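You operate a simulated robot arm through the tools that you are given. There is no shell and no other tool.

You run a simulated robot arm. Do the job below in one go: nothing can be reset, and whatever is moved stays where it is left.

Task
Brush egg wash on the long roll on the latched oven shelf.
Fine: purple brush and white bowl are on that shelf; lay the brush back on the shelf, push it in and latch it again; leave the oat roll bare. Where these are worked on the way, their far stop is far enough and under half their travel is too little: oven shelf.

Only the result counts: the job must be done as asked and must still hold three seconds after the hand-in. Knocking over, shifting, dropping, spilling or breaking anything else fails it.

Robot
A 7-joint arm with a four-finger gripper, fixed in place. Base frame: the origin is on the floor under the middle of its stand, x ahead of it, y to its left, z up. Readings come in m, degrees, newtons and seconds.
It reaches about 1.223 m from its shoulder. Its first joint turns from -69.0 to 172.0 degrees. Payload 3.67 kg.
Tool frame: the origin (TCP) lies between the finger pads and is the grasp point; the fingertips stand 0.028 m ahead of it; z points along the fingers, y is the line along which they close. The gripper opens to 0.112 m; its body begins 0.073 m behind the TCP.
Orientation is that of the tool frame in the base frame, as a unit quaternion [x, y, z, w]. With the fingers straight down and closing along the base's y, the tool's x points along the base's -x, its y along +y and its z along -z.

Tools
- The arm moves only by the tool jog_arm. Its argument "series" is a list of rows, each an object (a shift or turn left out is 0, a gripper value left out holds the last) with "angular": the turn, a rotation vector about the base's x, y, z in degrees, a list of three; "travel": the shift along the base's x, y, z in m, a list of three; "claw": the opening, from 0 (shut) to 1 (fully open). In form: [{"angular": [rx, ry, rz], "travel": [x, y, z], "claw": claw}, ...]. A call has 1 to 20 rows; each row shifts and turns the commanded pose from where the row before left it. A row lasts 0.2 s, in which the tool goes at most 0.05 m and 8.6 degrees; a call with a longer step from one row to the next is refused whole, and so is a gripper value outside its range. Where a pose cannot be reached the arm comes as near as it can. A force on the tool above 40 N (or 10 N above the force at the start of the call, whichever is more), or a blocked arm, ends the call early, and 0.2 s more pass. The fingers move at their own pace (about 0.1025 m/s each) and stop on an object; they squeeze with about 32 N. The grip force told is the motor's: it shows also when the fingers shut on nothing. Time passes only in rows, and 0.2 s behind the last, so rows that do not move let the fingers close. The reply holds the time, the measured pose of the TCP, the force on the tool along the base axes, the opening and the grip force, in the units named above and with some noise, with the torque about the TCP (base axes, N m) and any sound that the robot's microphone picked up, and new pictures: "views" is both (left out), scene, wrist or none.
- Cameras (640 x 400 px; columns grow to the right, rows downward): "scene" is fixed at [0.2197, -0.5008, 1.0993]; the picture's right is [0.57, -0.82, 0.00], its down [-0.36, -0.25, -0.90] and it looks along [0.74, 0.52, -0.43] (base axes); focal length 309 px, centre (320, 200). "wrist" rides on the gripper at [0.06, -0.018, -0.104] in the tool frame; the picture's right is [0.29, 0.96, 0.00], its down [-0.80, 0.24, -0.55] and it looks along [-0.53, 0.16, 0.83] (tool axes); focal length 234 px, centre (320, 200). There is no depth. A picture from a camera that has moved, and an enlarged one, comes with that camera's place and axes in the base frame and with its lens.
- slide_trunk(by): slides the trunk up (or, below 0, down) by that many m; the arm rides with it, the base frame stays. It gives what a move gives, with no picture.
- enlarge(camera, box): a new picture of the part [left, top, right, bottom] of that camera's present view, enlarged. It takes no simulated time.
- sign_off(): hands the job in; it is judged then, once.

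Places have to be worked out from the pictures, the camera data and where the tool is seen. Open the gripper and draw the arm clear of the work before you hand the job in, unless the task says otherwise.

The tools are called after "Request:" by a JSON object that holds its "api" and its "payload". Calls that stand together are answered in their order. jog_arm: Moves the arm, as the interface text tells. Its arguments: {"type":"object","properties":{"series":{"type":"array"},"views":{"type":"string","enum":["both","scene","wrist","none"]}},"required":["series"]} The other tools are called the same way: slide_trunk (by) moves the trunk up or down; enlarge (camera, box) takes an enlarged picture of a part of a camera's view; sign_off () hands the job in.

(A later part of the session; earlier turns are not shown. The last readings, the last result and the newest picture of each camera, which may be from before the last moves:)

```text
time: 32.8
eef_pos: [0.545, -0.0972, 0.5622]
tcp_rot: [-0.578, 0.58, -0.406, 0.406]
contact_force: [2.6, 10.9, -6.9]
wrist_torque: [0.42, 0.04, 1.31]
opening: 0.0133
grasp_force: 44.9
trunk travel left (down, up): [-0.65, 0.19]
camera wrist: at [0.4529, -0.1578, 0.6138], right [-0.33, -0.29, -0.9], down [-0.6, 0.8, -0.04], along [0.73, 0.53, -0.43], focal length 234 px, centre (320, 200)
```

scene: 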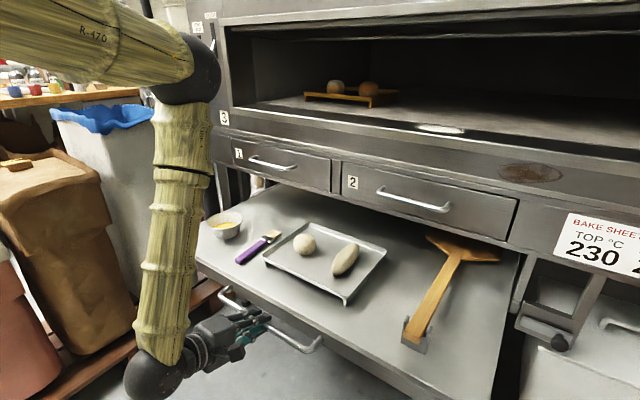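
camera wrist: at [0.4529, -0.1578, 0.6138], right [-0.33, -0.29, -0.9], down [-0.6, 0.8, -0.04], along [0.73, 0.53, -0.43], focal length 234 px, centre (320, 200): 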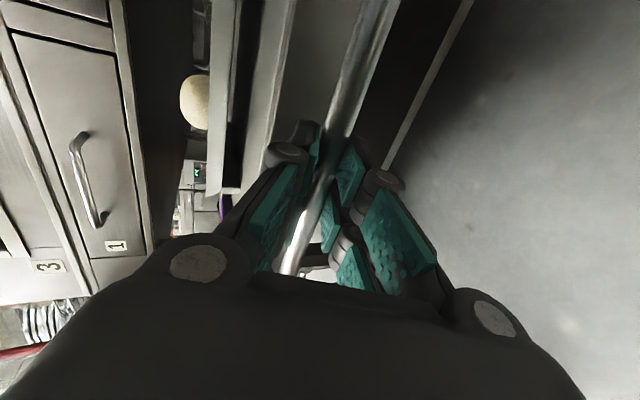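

Still sliding freely; it is out about 0.30 m. I keep pulling gently.

Request:
{"api": "jog_arm", "payload": {"series": [{"travel": [-0.003, 0, 0]}, {"travel": [-0.006, 0, 0]}, {"travel": [-0.008, 0, 0]}, {"travel": [-0.008, 0, 0]}, {"travel": [-0.008, 0, 0]}, {"travel": [-0.008, 0, 0]}, {"travel": [-0.006, 0, 0]}, {"travel": [-0.003, 0, 0]}]}}

```text
time: 34.6
eef_pos: [0.4946, -0.0971, 0.5605]
tcp_rot: [-0.579, 0.579, -0.406, 0.405]
contact_force: [2.6, 17.5, 7.0]
wrist_torque: [0.29, -0.08, 0.45]
opening: 0.0133
grasp_force: 45.6
trunk travel left (down, up): [-0.65, 0.19]
camera wrist: at [0.4032, -0.1578, 0.6138], right [-0.33, -0.29, -0.9], down [-0.6, 0.8, -0.04], along [0.73, 0.53, -0.43], focal length 234 px, centre (320, 200)
```

scene: 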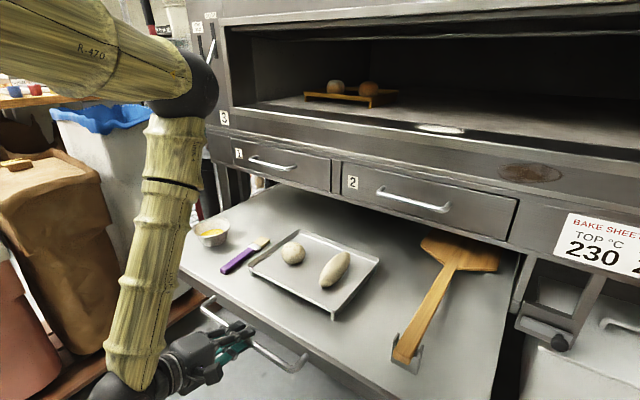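
wrist: 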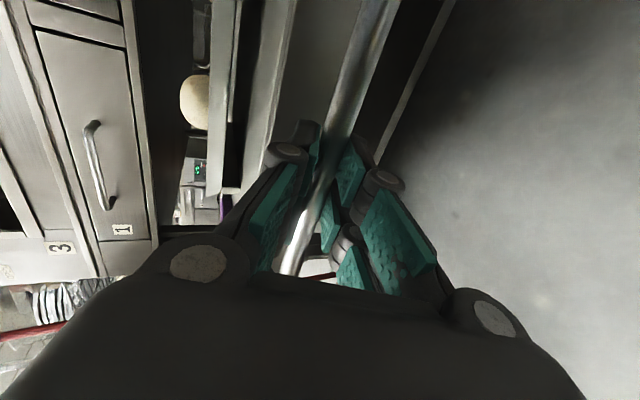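

It is out about 0.35 m and still free. I pull a bit more to find the far stop, with a small sideways relief.

Request:
{"api": "jog_arm", "payload": {"series": [{"travel": [-0.003, 0.003, 0]}, {"travel": [-0.006, 0.003, 0]}, {"travel": [-0.008, 0, 0]}, {"travel": [-0.008, 0, 0]}, {"travel": [-0.008, 0, 0]}, {"travel": [-0.006, 0, 0]}, {"travel": [-0.003, 0, 0]}]}}

```text
time: 36.2
eef_pos: [0.4534, -0.0916, 0.562]
tcp_rot: [0.58, -0.579, 0.406, -0.405]
contact_force: [2.9, -32.1, -7.8]
wrist_torque: [-0.55, 0.07, -0.7]
opening: 0.0134
grasp_force: 45.5
trunk travel left (down, up): [-0.65, 0.19]
camera wrist: at [0.3609, -0.1527, 0.614], right [-0.33, -0.29, -0.9], down [-0.6, 0.8, -0.04], along [0.73, 0.53, -0.43], focal length 234 px, centre (320, 200)
```

scene: 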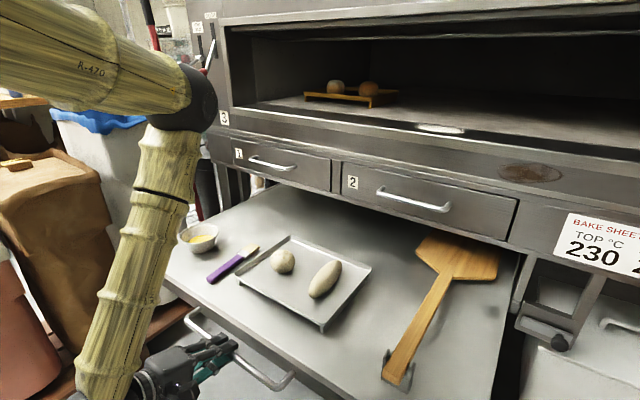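
wrist: 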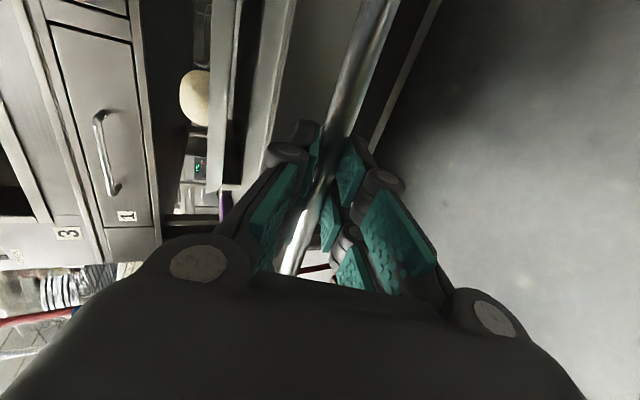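

The shelf is out about 0.395 m, with everything on it in the open, which is ample. I relax the side force, open, and back away from the handle.

Request:
{"api": "jog_arm", "payload": {"series": [{"travel": [0.001, -0.004, 0]}, {"claw": 0.2}, {"claw": 0.36}, {"travel": [-0.02, 0, 0.0073]}, {"travel": [-0.025, 0, 0.01]}, {"travel": [-0.02, 0, 0.015]}, {"travel": [-0.005, 0, 0.04]}, {"travel": [0, 0, 0.045]}, {"travel": [0, 0, 0.045]}, {"travel": [0, 0, 0.045]}, {"travel": [0, 0, 0.045]}]}}

Request:
{"api": "enlarge", "payload": {"camera": "scene", "box": [150, 190, 420, 380]}}

```text
time: 38.6
eef_pos: [0.436, -0.0908, 0.8026]
tcp_rot: [-0.579, 0.579, -0.406, 0.405]
contact_force: [-0.1, 0.0, 0.1]
wrist_torque: [0.0, -0.05, -0.01]
opening: 0.0403
grasp_force: 0.1
out of reach, approached as far as the arm can: row 6, 7, 8, 9, 10
trunk travel left (down, up): [-0.65, 0.19]
camera wrist: at [0.3439, -0.1516, 0.8546], right [-0.33, -0.29, -0.9], down [-0.6, 0.8, -0.04], along [0.73, 0.53, -0.44], focal length 234 px, centre (320, 200)
```

scene: 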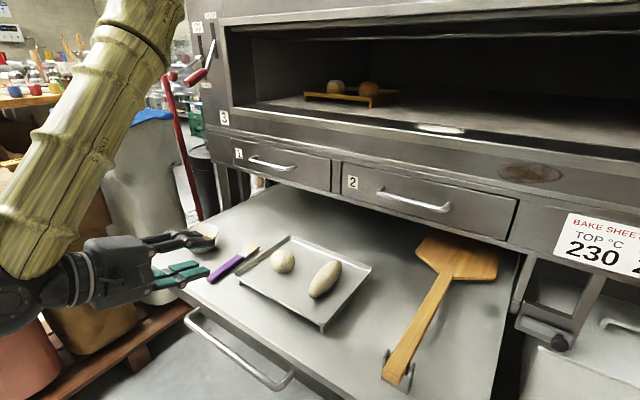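
wrist: 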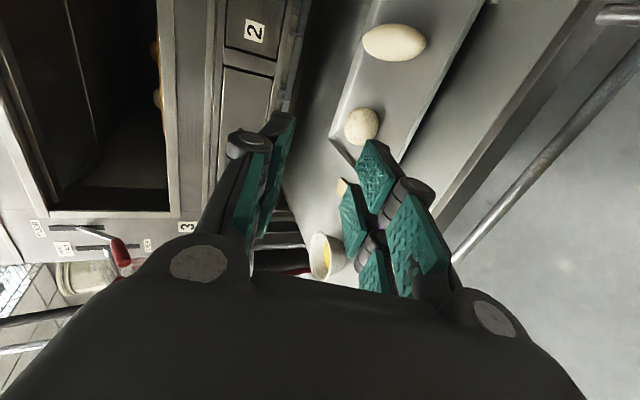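

```text
2.11 times, centred on (285, 285) of scene
camera zoom: at [0.2197, -0.5008, 1.0993], right [0.57, -0.82, 0.0], down [-0.36, -0.25, -0.9], along [0.74, 0.52, -0.43], focal length 650 px, centre (394, 21)
```

zoom: 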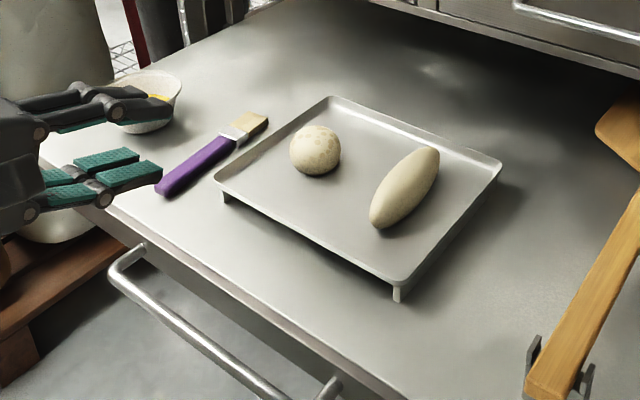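

I can now see the layout: the brush lies along x at y≈0.07, the bowl at about (0.65, 0.23), the long roll at about (0.70, -0.19) and the round speckled oat roll at (0.69, -0.06). I reorient the hand to point straight down, closing along y, in free space above.

Request:
{"api": "jog_arm", "payload": {"series": [{"angular": [0, 7.8, 0], "travel": [0.01, 0, 0.005]}, {"angular": [0, 7.8, 0], "travel": [0.01, 0, 0.005]}, {"angular": [0, 7.8, 0], "travel": [0.01, 0, 0.005]}, {"angular": [0, 7.8, 0], "travel": [0.01, 0, 0.005]}, {"angular": [0, 7.8, 0], "travel": [0.01, 0, 0.005]}, {"angular": [0, 7.8, 0], "travel": [0.01, 0, 0.005]}, {"angular": [0, 7.8, 0], "travel": [0.01, 0, 0.005]}, {"angular": [0, 7.8, 0], "travel": [0.01, 0, 0.005]}, {"angular": [0, 7.8, 0], "travel": [0.01, 0, 0.005]}], "views": "none"}}

Request:
{"api": "jog_arm", "payload": {"series": [{"angular": [0, 0, -8.2], "claw": 0.6}, {"angular": [0, 0, -8.2]}, {"angular": [0, 0, -8.2]}, {"angular": [0, 0, -8.2]}, {"angular": [0, 0, -8.2]}, {"angular": [0, 0, -8.2]}, {"angular": [0, 0, -8.2]}, {"angular": [0, 0, -8.2]}, {"angular": [0, 0, -8.2]}, {"angular": [0, 0, -8.2]}, {"angular": [0, 0, -8.0]}]}}

```text
time: 40.6
eef_pos: [0.5394, -0.0847, 0.8257]
tcp_rot: [0.708, -0.707, -0.002, 0.002]
contact_force: [0.3, -0.1, 0.7]
wrist_torque: [0.0, 0.0, 0.01]
opening: 0.0403
grasp_force: 0.1
out of reach, approached as far as the arm can: row 1, 2
trunk travel left (down, up): [-0.65, 0.19]
```

```text
time: 43.0
eef_pos: [0.5388, -0.0824, 0.8261]
tcp_rot: [0.002, 1.0, 0.001, 0.0]
contact_force: [-0.3, -0.1, -0.5]
wrist_torque: [-0.03, 0.02, -0.01]
opening: 0.0675
grasp_force: 0.0
trunk travel left (down, up): [-0.65, 0.19]
camera wrist: at [0.4777, -0.1029, 0.9303], right [-0.29, 0.96, 0.0], down [0.8, 0.24, 0.55], along [0.53, 0.16, -0.83], focal length 234 px, centre (320, 200)
```

scene: 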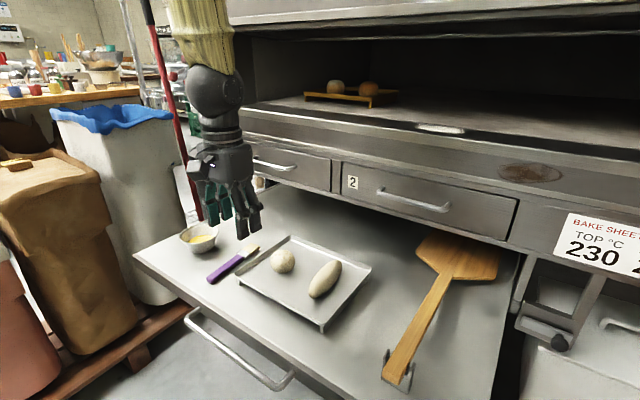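
wrist: 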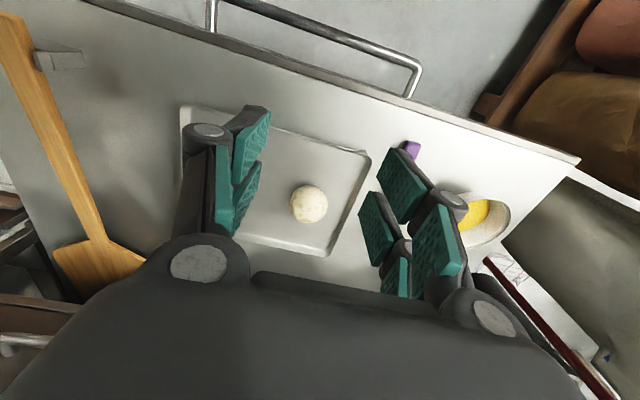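

Request:
{"api": "enlarge", "payload": {"camera": "scene", "box": [150, 200, 400, 360]}}

Request:
{"api": "enlarge", "payload": {"camera": "scene", "box": [165, 210, 285, 290]}}

Request:
{"api": "enlarge", "payload": {"camera": "scene", "box": [230, 220, 390, 340]}}

Request:
{"api": "enlarge", "payload": {"camera": "wrist", "box": [170, 60, 550, 300]}}

```text
2.50 times, centred on (275, 280) of scene
camera zoom: at [0.2197, -0.5008, 1.0993], right [0.57, -0.82, 0.0], down [-0.36, -0.25, -0.9], along [0.74, 0.52, -0.43], focal length 772 px, centre (432, 0)
```

zoom: 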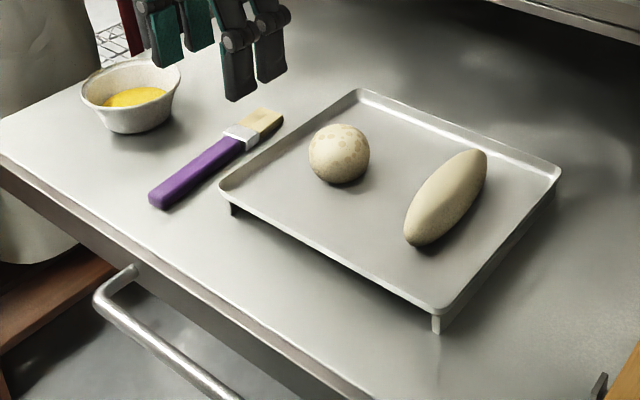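

```text
5.00 times, centred on (225, 250) of scene
camera zoom: at [0.2197, -0.5008, 1.0993], right [0.57, -0.82, 0.0], down [-0.36, -0.25, -0.9], along [0.74, 0.52, -0.43], focal length 1544 px, centre (795, -50)
```

zoom: 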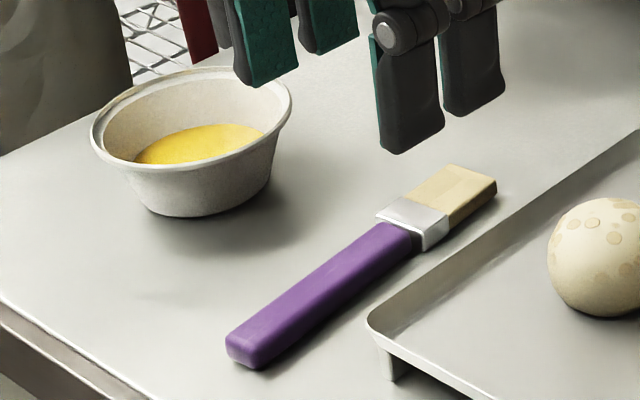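

```text
3.33 times, centred on (310, 280) of scene
camera zoom: at [0.2197, -0.5008, 1.0993], right [0.57, -0.82, 0.0], down [-0.36, -0.25, -0.9], along [0.74, 0.52, -0.43], focal length 1030 px, centre (353, -67)
```

zoom: 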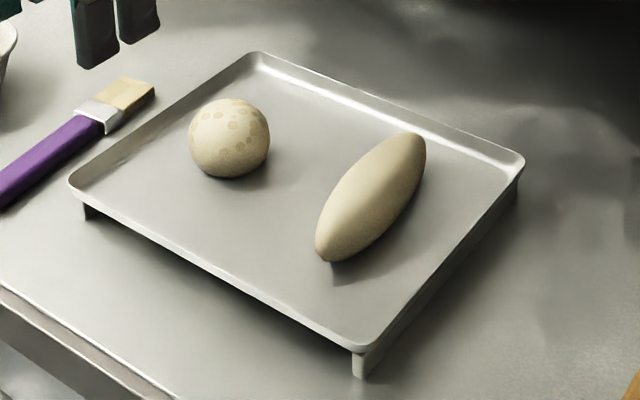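

```text
1.67 times, centred on (360, 180) of wrist
camera zoom: at [0.4777, -0.1029, 0.9303], right [-0.29, 0.96, 0.0], down [0.8, 0.24, 0.55], along [0.53, 0.16, -0.83], focal length 390 px, centre (253, 233)
```

zoom: 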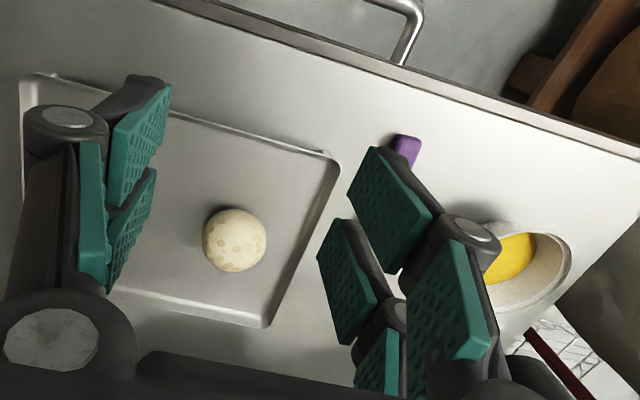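

The speckled round roll is the oat one; the plain long one must be brushed. The shelf top seems to be at z≈0.59 with the brush from (0.554, 0.057) to (0.721, 0.073). I move above the brush handle with a matching yaw of about 5.7°.

Request:
{"api": "jog_arm", "payload": {"series": [{"angular": [0, 0, 1.5], "travel": [0.018, 0.036, -0.015], "claw": 0.48}, {"angular": [0, 0, 1.5], "travel": [0.018, 0.036, -0.02]}, {"angular": [0, 0, 1.5], "travel": [0.018, 0.036, -0.02]}, {"angular": [0, 0, 1.2], "travel": [0.017, 0.036, -0.021]}, {}]}}

Request:
{"api": "enlarge", "payload": {"camera": "wrist", "box": [200, 40, 500, 300]}}

Request:
{"api": "enlarge", "payload": {"camera": "scene", "box": [165, 160, 325, 290]}}

```text
time: 44.2
eef_pos: [0.609, 0.0591, 0.7512]
tcp_rot: [-0.048, 0.999, 0.002, 0.0]
contact_force: [-0.9, 0.0, 0.1]
wrist_torque: [0.01, -0.04, -0.02]
opening: 0.0538
grasp_force: 0.1
trunk travel left (down, up): [-0.65, 0.19]
camera wrist: at [0.5503, 0.0324, 0.8547], right [-0.38, 0.93, 0.0], down [0.77, 0.31, 0.55], along [0.51, 0.21, -0.83], focal length 234 px, centre (320, 200)
```

scene: 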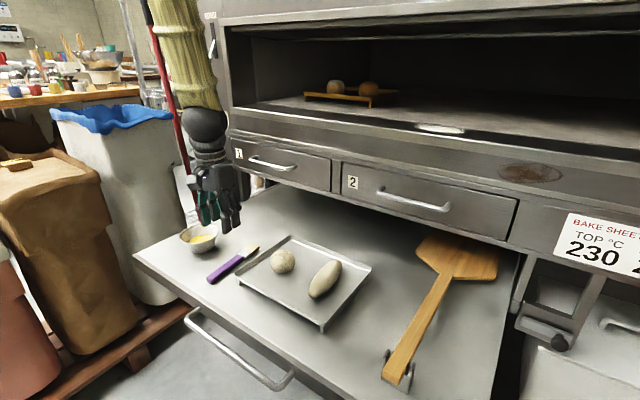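
wrist: 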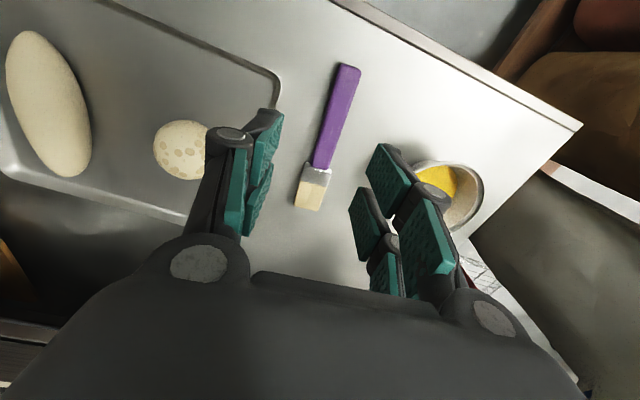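

```text
1.54 times, centred on (350, 170) of wrist
camera zoom: at [0.5503, 0.0324, 0.8547], right [-0.38, 0.93, 0.0], down [0.77, 0.31, 0.55], along [0.51, 0.21, -0.83], focal length 360 px, centre (274, 246)
```

zoom: 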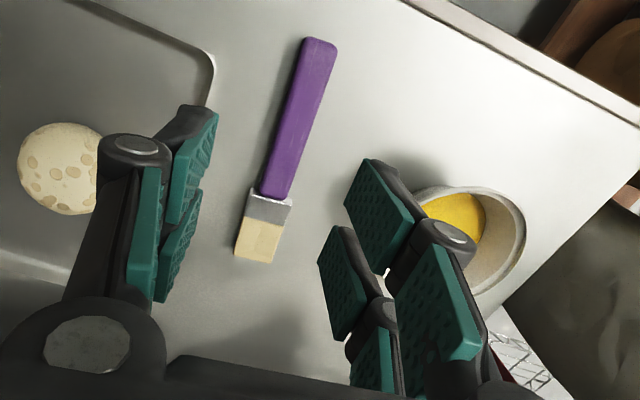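

```text
3.08 times, centred on (245, 225) of scene
camera zoom: at [0.2197, -0.5008, 1.0993], right [0.57, -0.82, 0.0], down [-0.36, -0.25, -0.9], along [0.74, 0.52, -0.43], focal length 950 px, centre (551, 123)
```

zoom: 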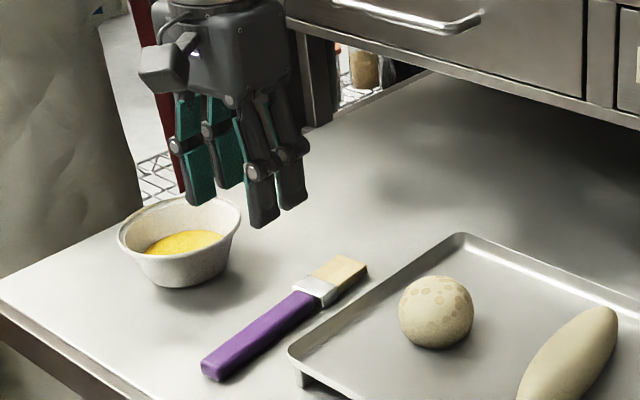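

Triangulating with this view gives the brush handle end at (0.558, 0.066), ferrule at (0.667, 0.080), bristle tip at (0.737, 0.091), shelf top z≈0.58, bowl centre (0.637, 0.221) with rim z≈0.625, and long roll axis from (0.63, -0.192) to (0.765, -0.175) at z≈0.622. I centre over the handle at 8° yaw and descend.

Request:
{"api": "jog_arm", "payload": {"series": [{"angular": [0, 0, 2.5], "travel": [0.006, 0.0145, -0.02]}, {"travel": [0, 0, -0.04]}, {"travel": [0, 0, -0.04]}, {"travel": [0, 0, -0.03]}, {}]}}

Request:
{"api": "enlarge", "payload": {"camera": "wrist", "box": [200, 40, 500, 300]}}

Request:
{"api": "enlarge", "payload": {"camera": "scene", "box": [165, 180, 325, 290]}}

```text
time: 45.4
eef_pos: [0.6146, 0.074, 0.6203]
tcp_rot: [-0.071, 0.997, 0.001, 0.0]
contact_force: [-0.3, 0.7, 0.5]
wrist_torque: [0.02, -0.03, 0.03]
opening: 0.054
grasp_force: 0.1
trunk travel left (down, up): [-0.65, 0.19]
camera wrist: at [0.5571, 0.0469, 0.7238], right [-0.42, 0.91, 0.0], down [0.75, 0.35, 0.55], along [0.5, 0.23, -0.83], focal length 234 px, centre (320, 200)
```

scene: 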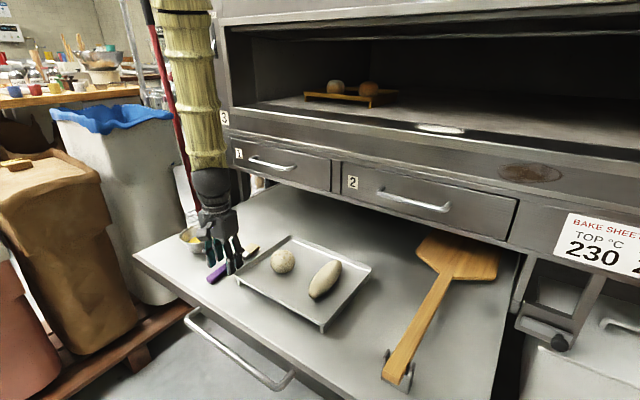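
wrist: 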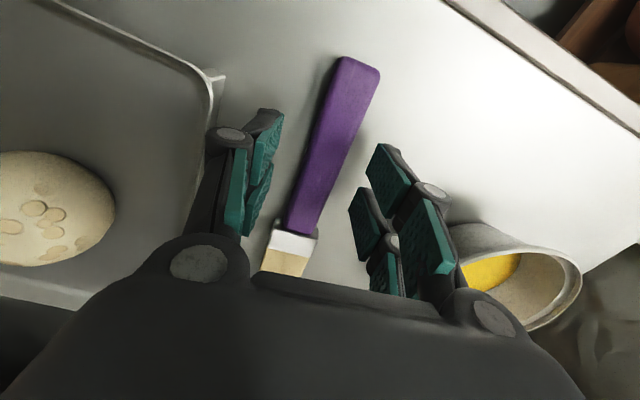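

```text
1.54 times, centred on (350, 170) of wrist
camera zoom: at [0.5571, 0.0469, 0.7238], right [-0.42, 0.91, 0.0], down [0.75, 0.35, 0.55], along [0.5, 0.23, -0.83], focal length 360 px, centre (274, 246)
```

zoom: 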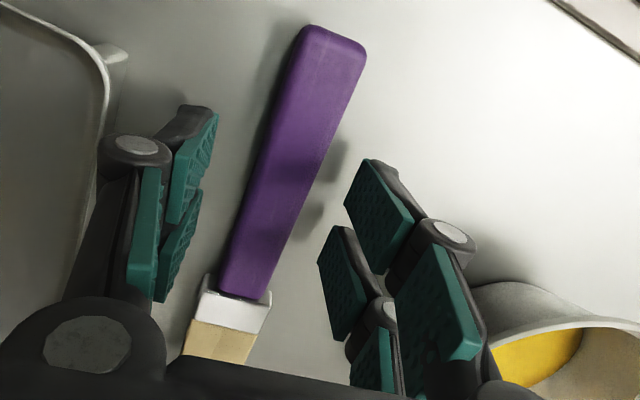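

```text
3.64 times, centred on (245, 235) of scene
camera zoom: at [0.2197, -0.5008, 1.0993], right [0.57, -0.82, 0.0], down [-0.36, -0.25, -0.9], along [0.74, 0.52, -0.43], focal length 1123 px, centre (593, 73)
```

zoom: 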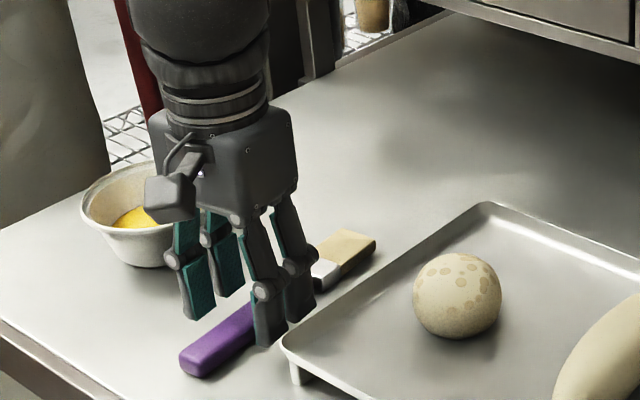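

The fingers straddle the handle nicely (handle centreline y≈0.0755 at this x). I lower in small steps until the fingertips nearly touch the shelf.

Request:
{"api": "jog_arm", "payload": {"series": [{"travel": [0, 0.0015, -0.003]}, {"travel": [0, 0, -0.003]}, {"travel": [0, 0, -0.002]}, {"travel": [0, 0, -0.002]}], "views": "none"}}

```text
time: 46.4
eef_pos: [0.6157, 0.078, 0.6111]
tcp_rot: [-0.072, 0.997, 0.001, -0.001]
contact_force: [0.0, 0.4, 0.2]
wrist_torque: [0.01, 0.0, 0.0]
opening: 0.0538
grasp_force: 0.0
trunk travel left (down, up): [-0.65, 0.19]
```

Request:
{"api": "jog_arm", "payload": {"series": [{"travel": [0, -0.001, -0.002]}, {"travel": [0, 0, -0.002]}, {"travel": [0, 0, -0.002]}], "views": "scene"}}

Request:
{"api": "enlarge", "payload": {"camera": "scene", "box": [195, 210, 275, 290]}}

```text
time: 47.2
eef_pos: [0.615, 0.0747, 0.6059]
tcp_rot: [-0.071, 0.997, 0.001, 0.001]
contact_force: [-0.3, 0.2, 14.3]
wrist_torque: [-0.05, 0.09, 0.19]
opening: 0.0543
grasp_force: 0.4
trunk travel left (down, up): [-0.65, 0.19]
```

scene: 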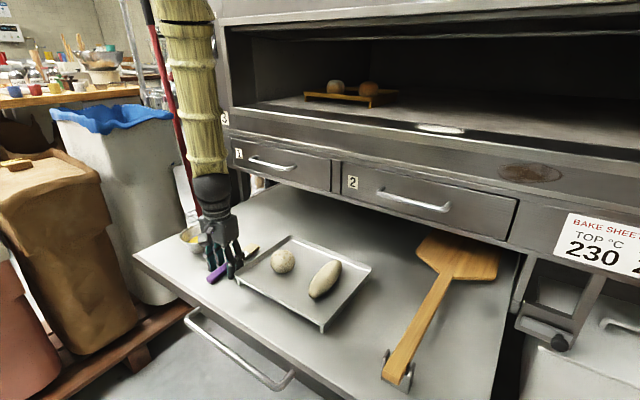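

```text
5.00 times, centred on (235, 250) of scene
camera zoom: at [0.2197, -0.5008, 1.0993], right [0.57, -0.82, 0.0], down [-0.36, -0.25, -0.9], along [0.74, 0.52, -0.43], focal length 1544 px, centre (745, -50)
```

zoom: 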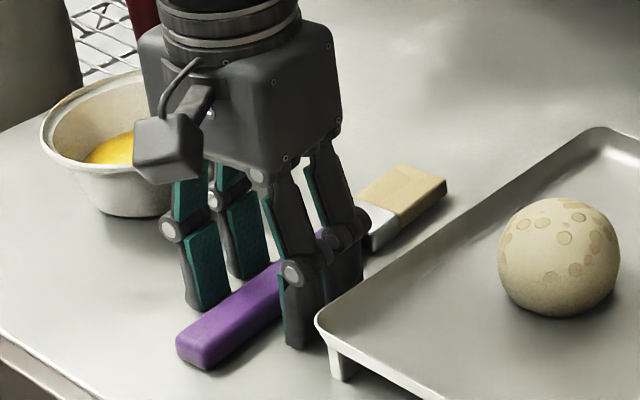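

Contact with the shelf at TCP z≈0.606, so the shelf top is at z≈0.578. I raise 3 mm and close on the handle.

Request:
{"api": "jog_arm", "payload": {"series": [{"travel": [0, 0, 0.003]}, {"claw": 0.3}, {"claw": 0.15}, {"claw": 0.0}, {}, {}], "views": "wrist"}}

Request:
{"api": "enlarge", "payload": {"camera": "scene", "box": [195, 210, 275, 290]}}

```text
time: 48.6
eef_pos: [0.6151, 0.0749, 0.6068]
tcp_rot: [-0.071, 0.997, 0.001, 0.0]
contact_force: [0.0, 0.7, 0.4]
wrist_torque: [0.03, 0.01, -0.03]
opening: 0.0233
grasp_force: 32.2
trunk travel left (down, up): [-0.65, 0.19]
camera wrist: at [0.5576, 0.0481, 0.7112], right [-0.42, 0.91, 0.0], down [0.76, 0.35, 0.55], along [0.5, 0.23, -0.83], focal length 234 px, centre (320, 200)
```

wrist: 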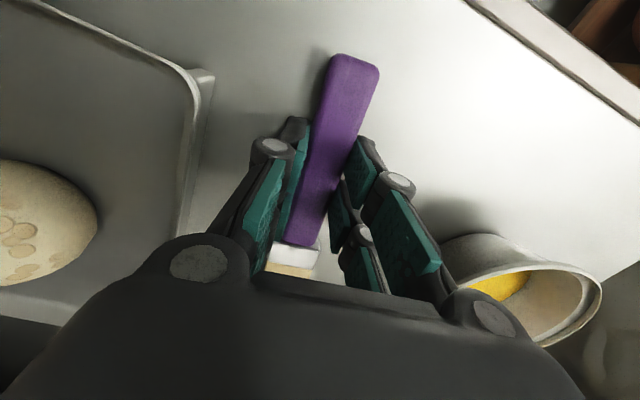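

```text
5.00 times, centred on (235, 250) of scene
camera zoom: at [0.2197, -0.5008, 1.0993], right [0.57, -0.82, 0.0], down [-0.36, -0.25, -0.9], along [0.74, 0.52, -0.43], focal length 1544 px, centre (745, -50)
```

zoom: 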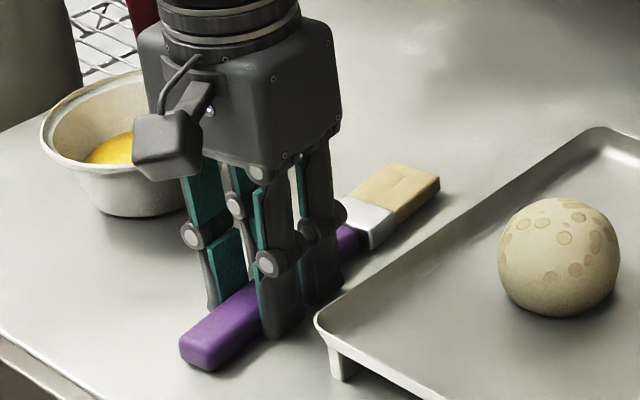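

The brush handle is gripped (opening 23 mm, 32 N). I lift it straight up.

Request:
{"api": "jog_arm", "payload": {"series": [{"travel": [0, 0, 0.01]}, {"travel": [0, 0, 0.02]}, {"travel": [0, 0, 0.03]}, {"travel": [0, 0, 0.03]}, {"travel": [0, 0, 0.03]}, {"travel": [0, 0, 0.02]}, {}]}}

Request:
{"api": "enlarge", "payload": {"camera": "scene", "box": [165, 150, 325, 290]}}

```text
time: 50.2
eef_pos: [0.6157, 0.0749, 0.7468]
tcp_rot: [-0.071, 0.997, 0.001, 0.0]
contact_force: [-0.1, 0.1, -0.5]
wrist_torque: [0.01, 0.02, 0.0]
opening: 0.0234
grasp_force: 32.1
trunk travel left (down, up): [-0.65, 0.19]
camera wrist: at [0.5576, 0.0475, 0.8507], right [-0.42, 0.91, 0.0], down [0.76, 0.35, 0.55], along [0.5, 0.24, -0.83], focal length 234 px, centre (320, 200)
```

scene: 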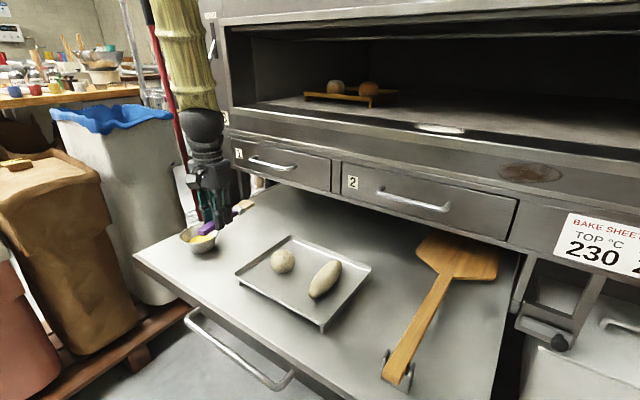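
wrist: 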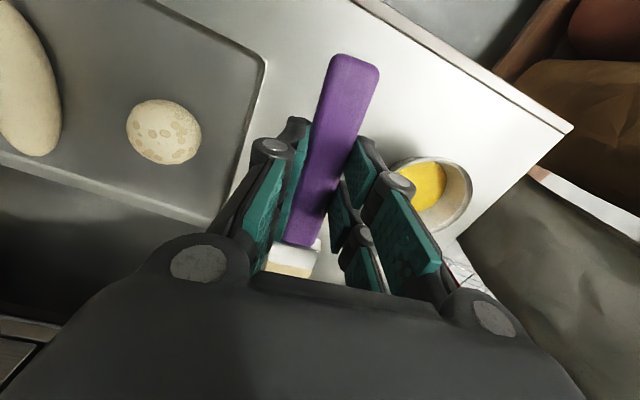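

```text
2.86 times, centred on (245, 220) of scene
camera zoom: at [0.2197, -0.5008, 1.0993], right [0.57, -0.82, 0.0], down [-0.36, -0.25, -0.9], along [0.74, 0.52, -0.43], focal length 882 px, centre (534, 143)
```

zoom: 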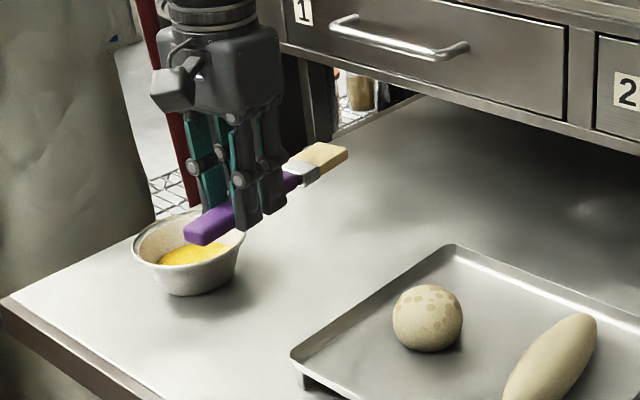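

The brush is level in the hand with the bristles pointing forward. I now pitch the bristles down by 40° in free space.

Request:
{"api": "jog_arm", "payload": {"series": [{"angular": [-1.12, 7.92, 0], "travel": [-0.005, 0, 0.005]}, {"angular": [-1.12, 7.92, 0], "travel": [-0.005, 0, 0.005]}, {"angular": [-1.12, 7.92, 0], "travel": [-0.005, 0, 0.005]}, {"angular": [-1.12, 7.92, 0], "travel": [-0.005, 0, 0.005]}, {"angular": [-1.12, 7.92, 0], "travel": [-0.005, 0, 0.005]}, {}]}}

Request:
{"api": "enlarge", "payload": {"camera": "scene", "box": [165, 120, 325, 290]}}

```text
time: 51.6
eef_pos: [0.5895, 0.0753, 0.7721]
tcp_rot: [-0.067, 0.937, -0.023, -0.342]
contact_force: [-0.2, 0.3, -0.1]
wrist_torque: [0.02, 0.0, -0.01]
opening: 0.0237
grasp_force: 32.1
trunk travel left (down, up): [-0.65, 0.19]
camera wrist: at [0.6127, 0.0592, 0.8901], right [-0.35, 0.92, 0.19], down [0.92, 0.37, -0.09], along [-0.15, 0.14, -0.98], focal length 234 px, centre (320, 200)
```

scene: 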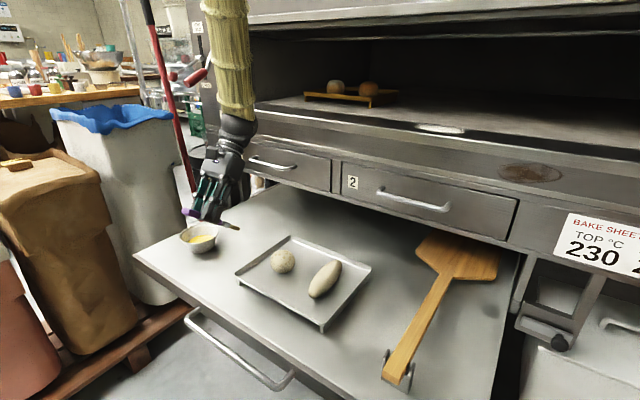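
wrist: 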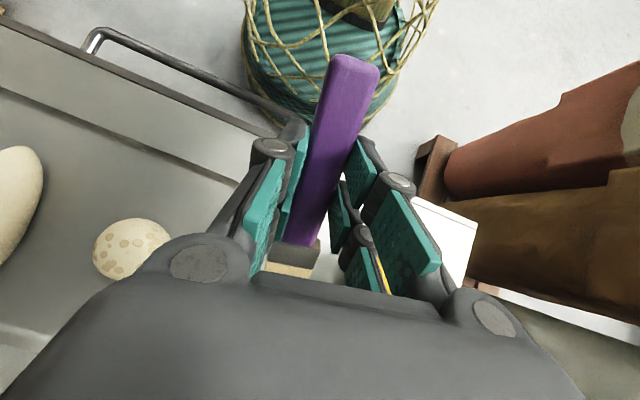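

```text
2.35 times, centred on (245, 205) of scene
camera zoom: at [0.2197, -0.5008, 1.0993], right [0.57, -0.82, 0.0], down [-0.36, -0.25, -0.9], along [0.74, 0.52, -0.43], focal length 727 px, centre (496, 188)
```

zoom: 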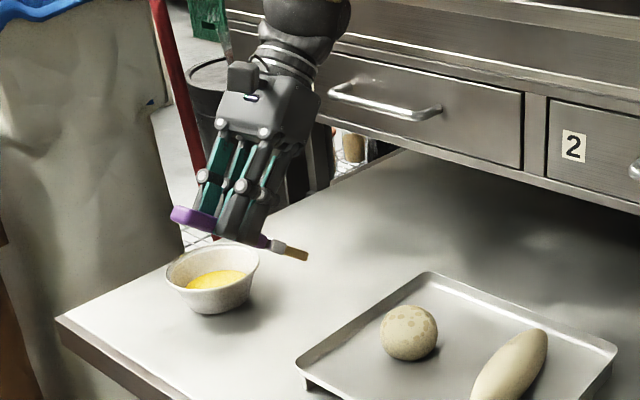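

The bristles are pitched down about 40°, with the tip estimated at (0.67, 0.083, 0.675). I move over so that the tip is above the bowl centre (0.635, 0.221).

Request:
{"api": "jog_arm", "payload": {"series": [{"travel": [-0.008, 0.034, 0]}, {"travel": [-0.008, 0.034, 0]}, {"travel": [-0.008, 0.034, 0]}, {"travel": [-0.008, 0.033, -0.01]}, {}]}}

Request:
{"api": "enlarge", "payload": {"camera": "scene", "box": [140, 140, 260, 280]}}

```text
time: 52.8
eef_pos: [0.5558, 0.2102, 0.7639]
tcp_rot: [-0.066, 0.937, -0.022, -0.341]
contact_force: [-0.7, -0.1, -0.3]
wrist_torque: [0.02, -0.02, -0.01]
opening: 0.0232
grasp_force: 32.5
trunk travel left (down, up): [-0.65, 0.19]
camera wrist: at [0.5792, 0.1936, 0.8815], right [-0.35, 0.92, 0.19], down [0.92, 0.37, -0.09], along [-0.15, 0.14, -0.98], focal length 234 px, centre (320, 200)
```

scene: 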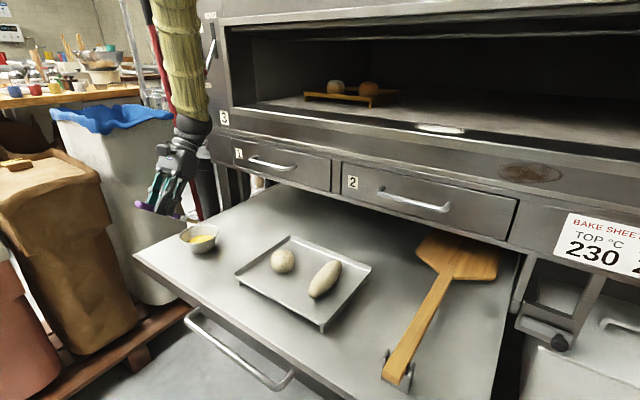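
wrist: 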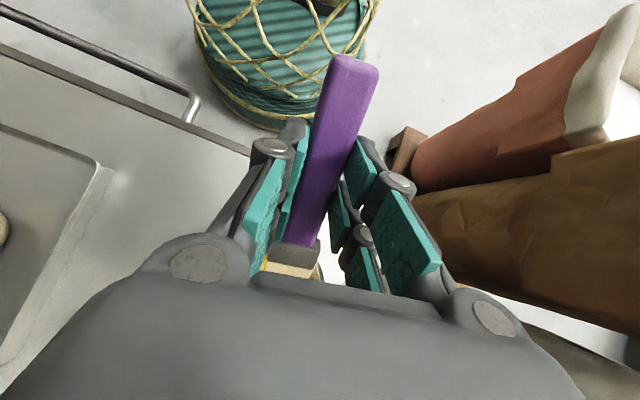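

```text
2.86 times, centred on (200, 210) of scene
camera zoom: at [0.2197, -0.5008, 1.0993], right [0.57, -0.82, 0.0], down [-0.36, -0.25, -0.9], along [0.74, 0.52, -0.43], focal length 882 px, centre (663, 171)
```

zoom: 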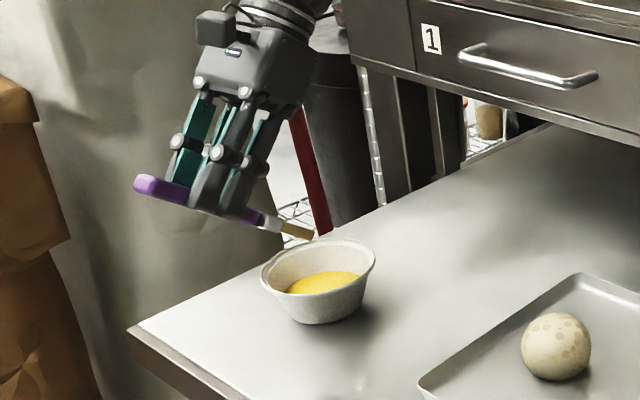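

The tip is right above the bowl centre in the view, at about z=0.665. I lower it gently into the egg wash (surface about z=0.603).

Request:
{"api": "jog_arm", "payload": {"series": [{"travel": [-0.003, 0.002, -0.015]}, {"travel": [0, 0, -0.015]}, {"travel": [0, 0, -0.015]}, {"travel": [0, 0, -0.01]}, {"travel": [0, 0, -0.006]}, {}]}}

Request:
{"api": "enlarge", "payload": {"camera": "scene", "box": [140, 140, 260, 280]}}

```text
time: 54.2
eef_pos: [0.5552, 0.2119, 0.7026]
tcp_rot: [-0.067, 0.937, -0.023, -0.341]
contact_force: [0.3, 1.1, 1.4]
wrist_torque: [0.03, -0.1, -0.06]
opening: 0.0232
grasp_force: 31.7
trunk travel left (down, up): [-0.65, 0.19]
camera wrist: at [0.5779, 0.1955, 0.8198], right [-0.35, 0.92, 0.19], down [0.92, 0.37, -0.09], along [-0.15, 0.14, -0.98], focal length 234 px, centre (320, 200)
```

scene: 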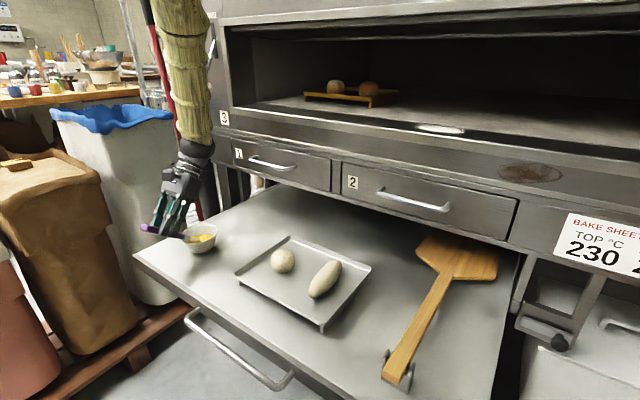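
wrist: 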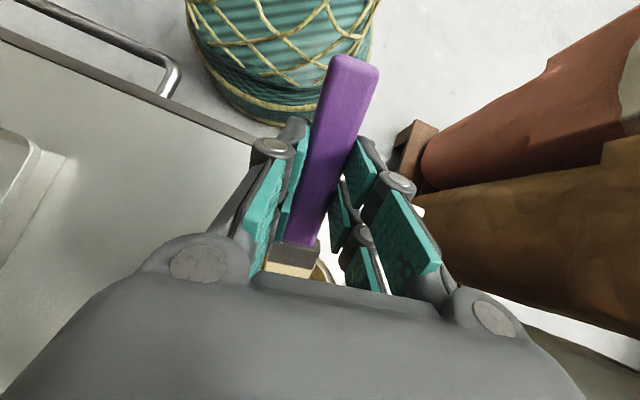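

```text
2.86 times, centred on (200, 210) of scene
camera zoom: at [0.2197, -0.5008, 1.0993], right [0.57, -0.82, 0.0], down [-0.36, -0.25, -0.9], along [0.74, 0.52, -0.43], focal length 882 px, centre (663, 171)
```

zoom: 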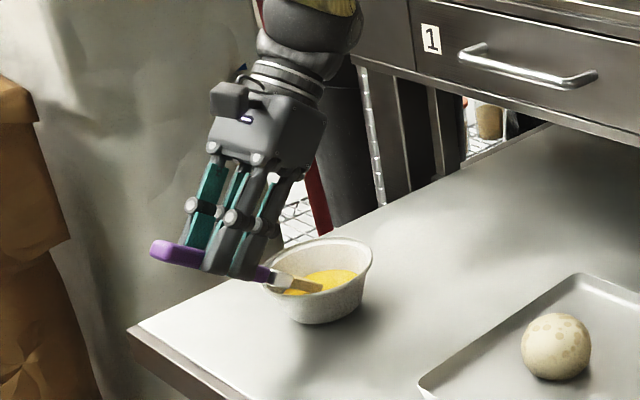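

The bristles are inside the bowl. I look closer to check the rim clearance and that the bowl hasn't shifted.

Request:
{"api": "enlarge", "payload": {"camera": "scene", "box": [165, 210, 235, 265]}}

```text
7.27 times, centred on (200, 238) of scene
camera zoom: at [0.2197, -0.5008, 1.0993], right [0.57, -0.82, 0.0], down [-0.36, -0.25, -0.9], along [0.74, 0.52, -0.43], focal length 2246 px, centre (1193, -73)
```

zoom: 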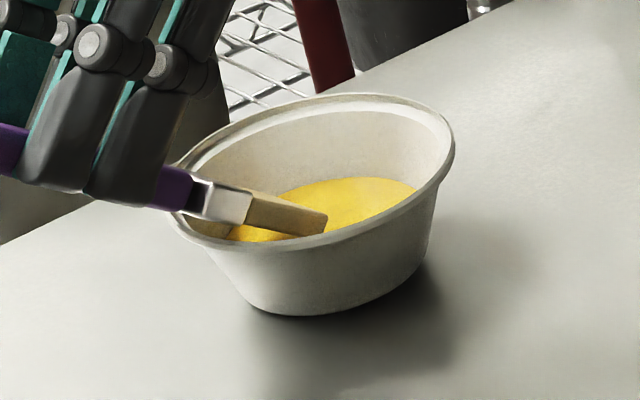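

The bowl is essentially where it was (within about 1 mm), and the tip sits at the liquid level. I lower a few millimetres more, watching the force.

Request:
{"api": "jog_arm", "payload": {"series": [{"travel": [0, 0, -0.002]}, {"travel": [0, 0, -0.002]}, {}], "views": "scene"}}

Request:
{"api": "enlarge", "payload": {"camera": "scene", "box": [165, 210, 235, 265]}}

```text
time: 55.0
eef_pos: [0.5539, 0.2119, 0.6966]
tcp_rot: [-0.066, 0.937, -0.022, -0.342]
contact_force: [1.1, 0.5, 0.9]
wrist_torque: [-0.02, -0.08, 0.0]
opening: 0.0233
grasp_force: 32.2
trunk travel left (down, up): [-0.65, 0.19]
```

scene: 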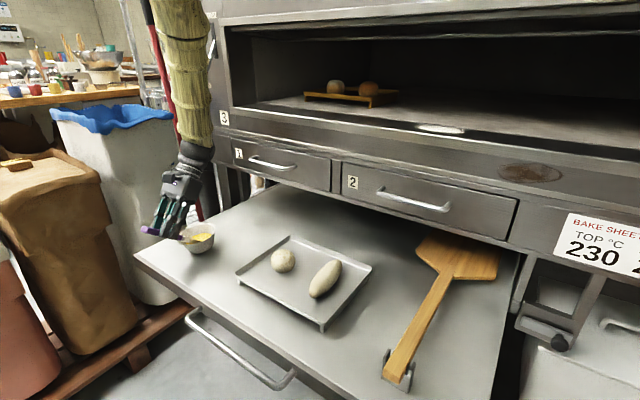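

```text
7.27 times, centred on (200, 238) of scene
camera zoom: at [0.2197, -0.5008, 1.0993], right [0.57, -0.82, 0.0], down [-0.36, -0.25, -0.9], along [0.74, 0.52, -0.43], focal length 2246 px, centre (1193, -73)
```

zoom: 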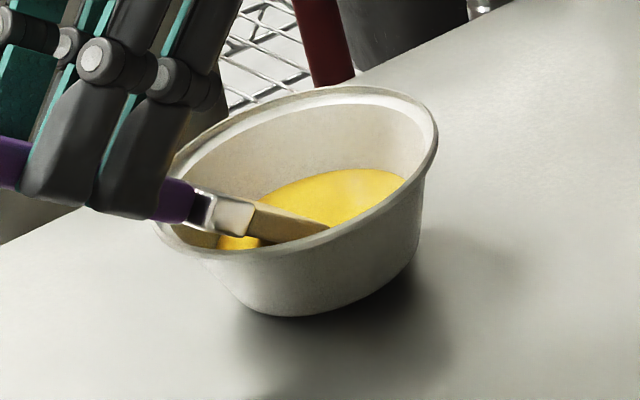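

The bowl is starting to tip: the ferrule is pressing on its near rim. I raise the brush straight up right away so the bowl settles flat.

Request:
{"api": "jog_arm", "payload": {"series": [{"travel": [0, 0, 0.003]}, {"travel": [0, 0, 0.005]}, {"travel": [0, 0, 0.01]}, {"travel": [0, 0, 0.02]}, {"travel": [0, 0, 0.03]}, {}], "views": "scene"}}

Request:
{"api": "enlarge", "payload": {"camera": "scene", "box": [165, 210, 235, 265]}}

```text
time: 56.4
eef_pos: [0.5563, 0.2141, 0.7643]
tcp_rot: [-0.066, 0.937, -0.023, -0.341]
contact_force: [-0.2, -0.4, 0.1]
wrist_torque: [0.02, -0.01, 0.01]
opening: 0.0232
grasp_force: 32.0
trunk travel left (down, up): [-0.65, 0.19]
```

scene: 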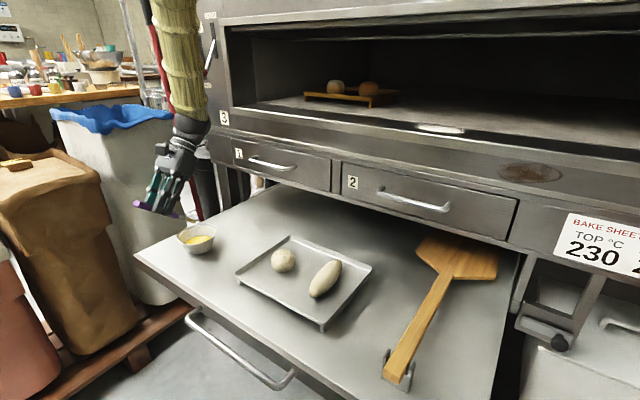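

```text
7.27 times, centred on (200, 238) of scene
camera zoom: at [0.2197, -0.5008, 1.0993], right [0.57, -0.82, 0.0], down [-0.36, -0.25, -0.9], along [0.74, 0.52, -0.43], focal length 2246 px, centre (1193, -73)
```

zoom: 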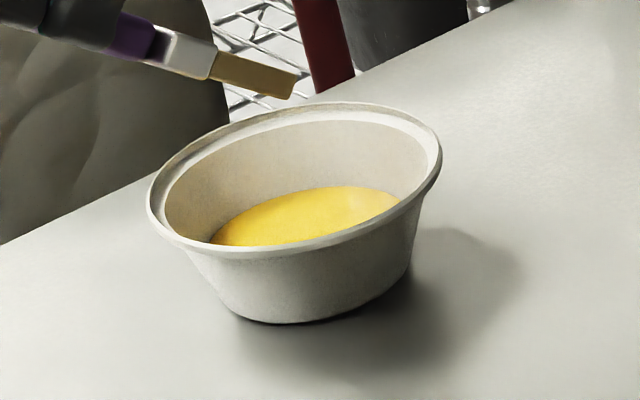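

The bowl is flat again with no spill, displaced by under a centimetre. I look closely at the bristles to see whether they took egg wash.

Request:
{"api": "enlarge", "payload": {"camera": "scene", "box": [150, 195, 210, 245]}}

Request:
{"api": "enlarge", "payload": {"camera": "wrist", "box": [240, 220, 400, 320]}}

```text
8.00 times, centred on (180, 220) of scene
camera zoom: at [0.2197, -0.5008, 1.0993], right [0.57, -0.82, 0.0], down [-0.36, -0.25, -0.9], along [0.74, 0.52, -0.43], focal length 2471 px, centre (1440, 40)
```

zoom: 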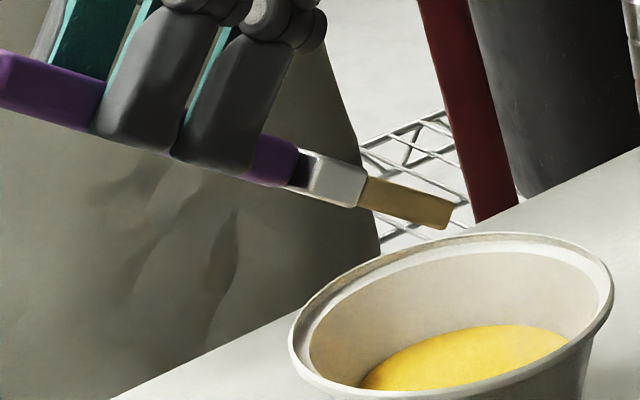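

```text
4.00 times, centred on (320, 270) of wrist
camera zoom: at [0.5779, 0.1978, 0.8825], right [-0.35, 0.92, 0.19], down [0.92, 0.37, -0.09], along [-0.15, 0.14, -0.98], focal length 937 px, centre (320, -80)
```

zoom: 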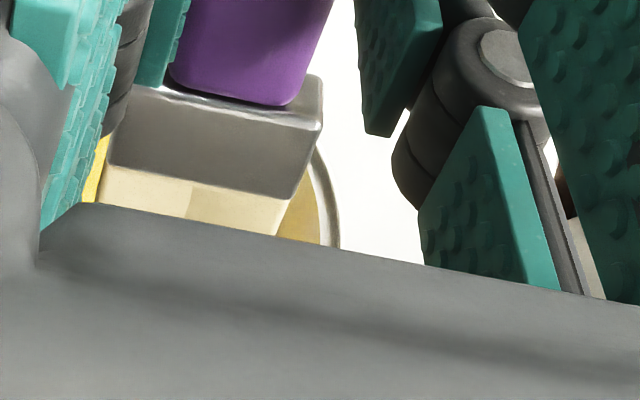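

Most likely the ferrule touched the near rim because the dip was too shallow-angled and too far back. I steepen the pitch by 6° and move forward so the tip enters slightly past the bowl centre (about (0.634, 0.226) now), then check before descending.

Request:
{"api": "jog_arm", "payload": {"series": [{"angular": [-0.84, 5.94, 0], "travel": [0.008, 0.002, 0.005]}, {"travel": [0.008, 0.001, 0]}, {}], "views": "both"}}

Request:
{"api": "enlarge", "payload": {"camera": "scene", "box": [165, 200, 235, 265]}}

```text
time: 57.2
eef_pos: [0.572, 0.2166, 0.7695]
tcp_rot: [-0.065, 0.918, -0.025, -0.389]
contact_force: [0.0, -1.1, -0.3]
wrist_torque: [0.01, 0.03, -0.02]
opening: 0.0235
grasp_force: 32.0
trunk travel left (down, up): [-0.65, 0.19]
camera wrist: at [0.6067, 0.2013, 0.8848], right [-0.33, 0.92, 0.21], down [0.91, 0.37, -0.19], along [-0.25, 0.13, -0.96], focal length 234 px, centre (320, 200)
```

scene: 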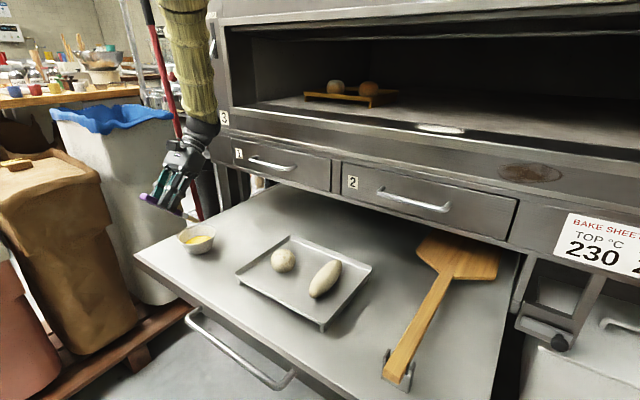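
wrist: 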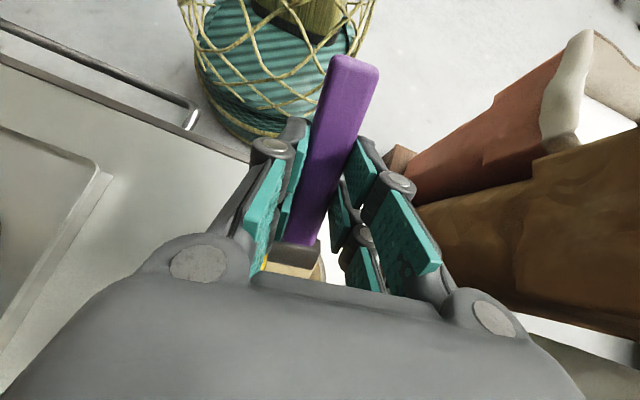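

```text
6.15 times, centred on (200, 232) of scene
camera zoom: at [0.2197, -0.5008, 1.0993], right [0.57, -0.82, 0.0], down [-0.36, -0.25, -0.9], along [0.74, 0.52, -0.43], focal length 1901 px, centre (1058, 0)
```

zoom: 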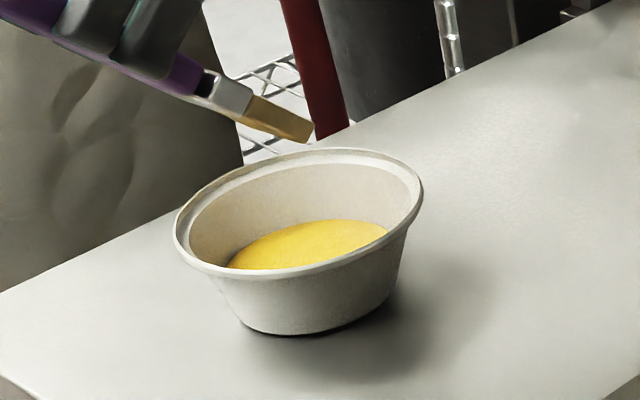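

The tip is at about (0.650, 0.228, 0.659), over the bowl slightly past its centre. I lower straight down to put it just into the liquid.

Request:
{"api": "jog_arm", "payload": {"series": [{"travel": [-0.003, 0, -0.015]}, {"travel": [0, 0, -0.015]}, {"travel": [0, 0, -0.015]}, {"travel": [0, 0, -0.009]}, {}], "views": "scene"}}

Request:
{"api": "enlarge", "payload": {"camera": "scene", "box": [165, 200, 235, 265]}}

```text
time: 58.4
eef_pos: [0.5699, 0.2147, 0.7156]
tcp_rot: [-0.066, 0.918, -0.026, -0.39]
contact_force: [0.2, 0.0, -0.7]
wrist_torque: [0.01, 0.0, 0.0]
opening: 0.0233
grasp_force: 32.5
trunk travel left (down, up): [-0.65, 0.19]
```

scene: 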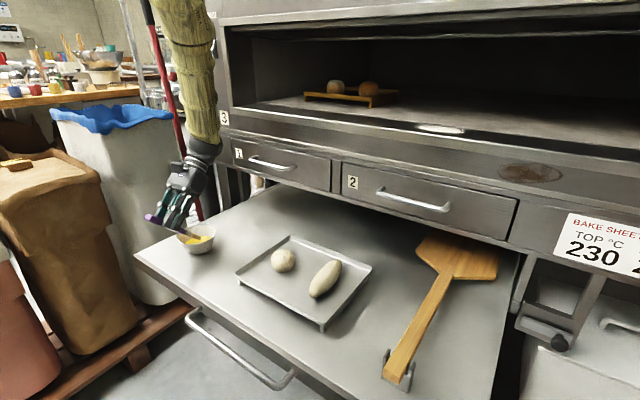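

```text
6.15 times, centred on (200, 232) of scene
camera zoom: at [0.2197, -0.5008, 1.0993], right [0.57, -0.82, 0.0], down [-0.36, -0.25, -0.9], along [0.74, 0.52, -0.43], focal length 1901 px, centre (1058, 0)
```

zoom: 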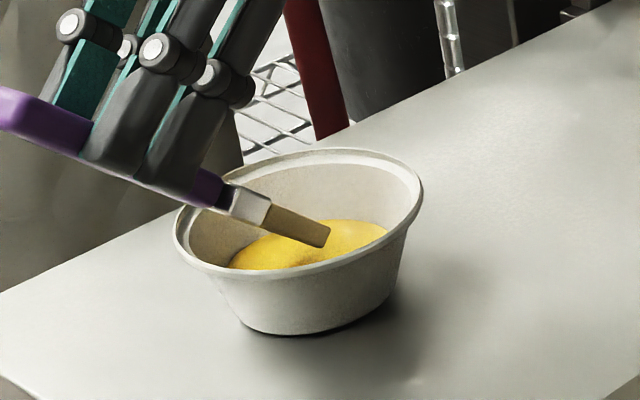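

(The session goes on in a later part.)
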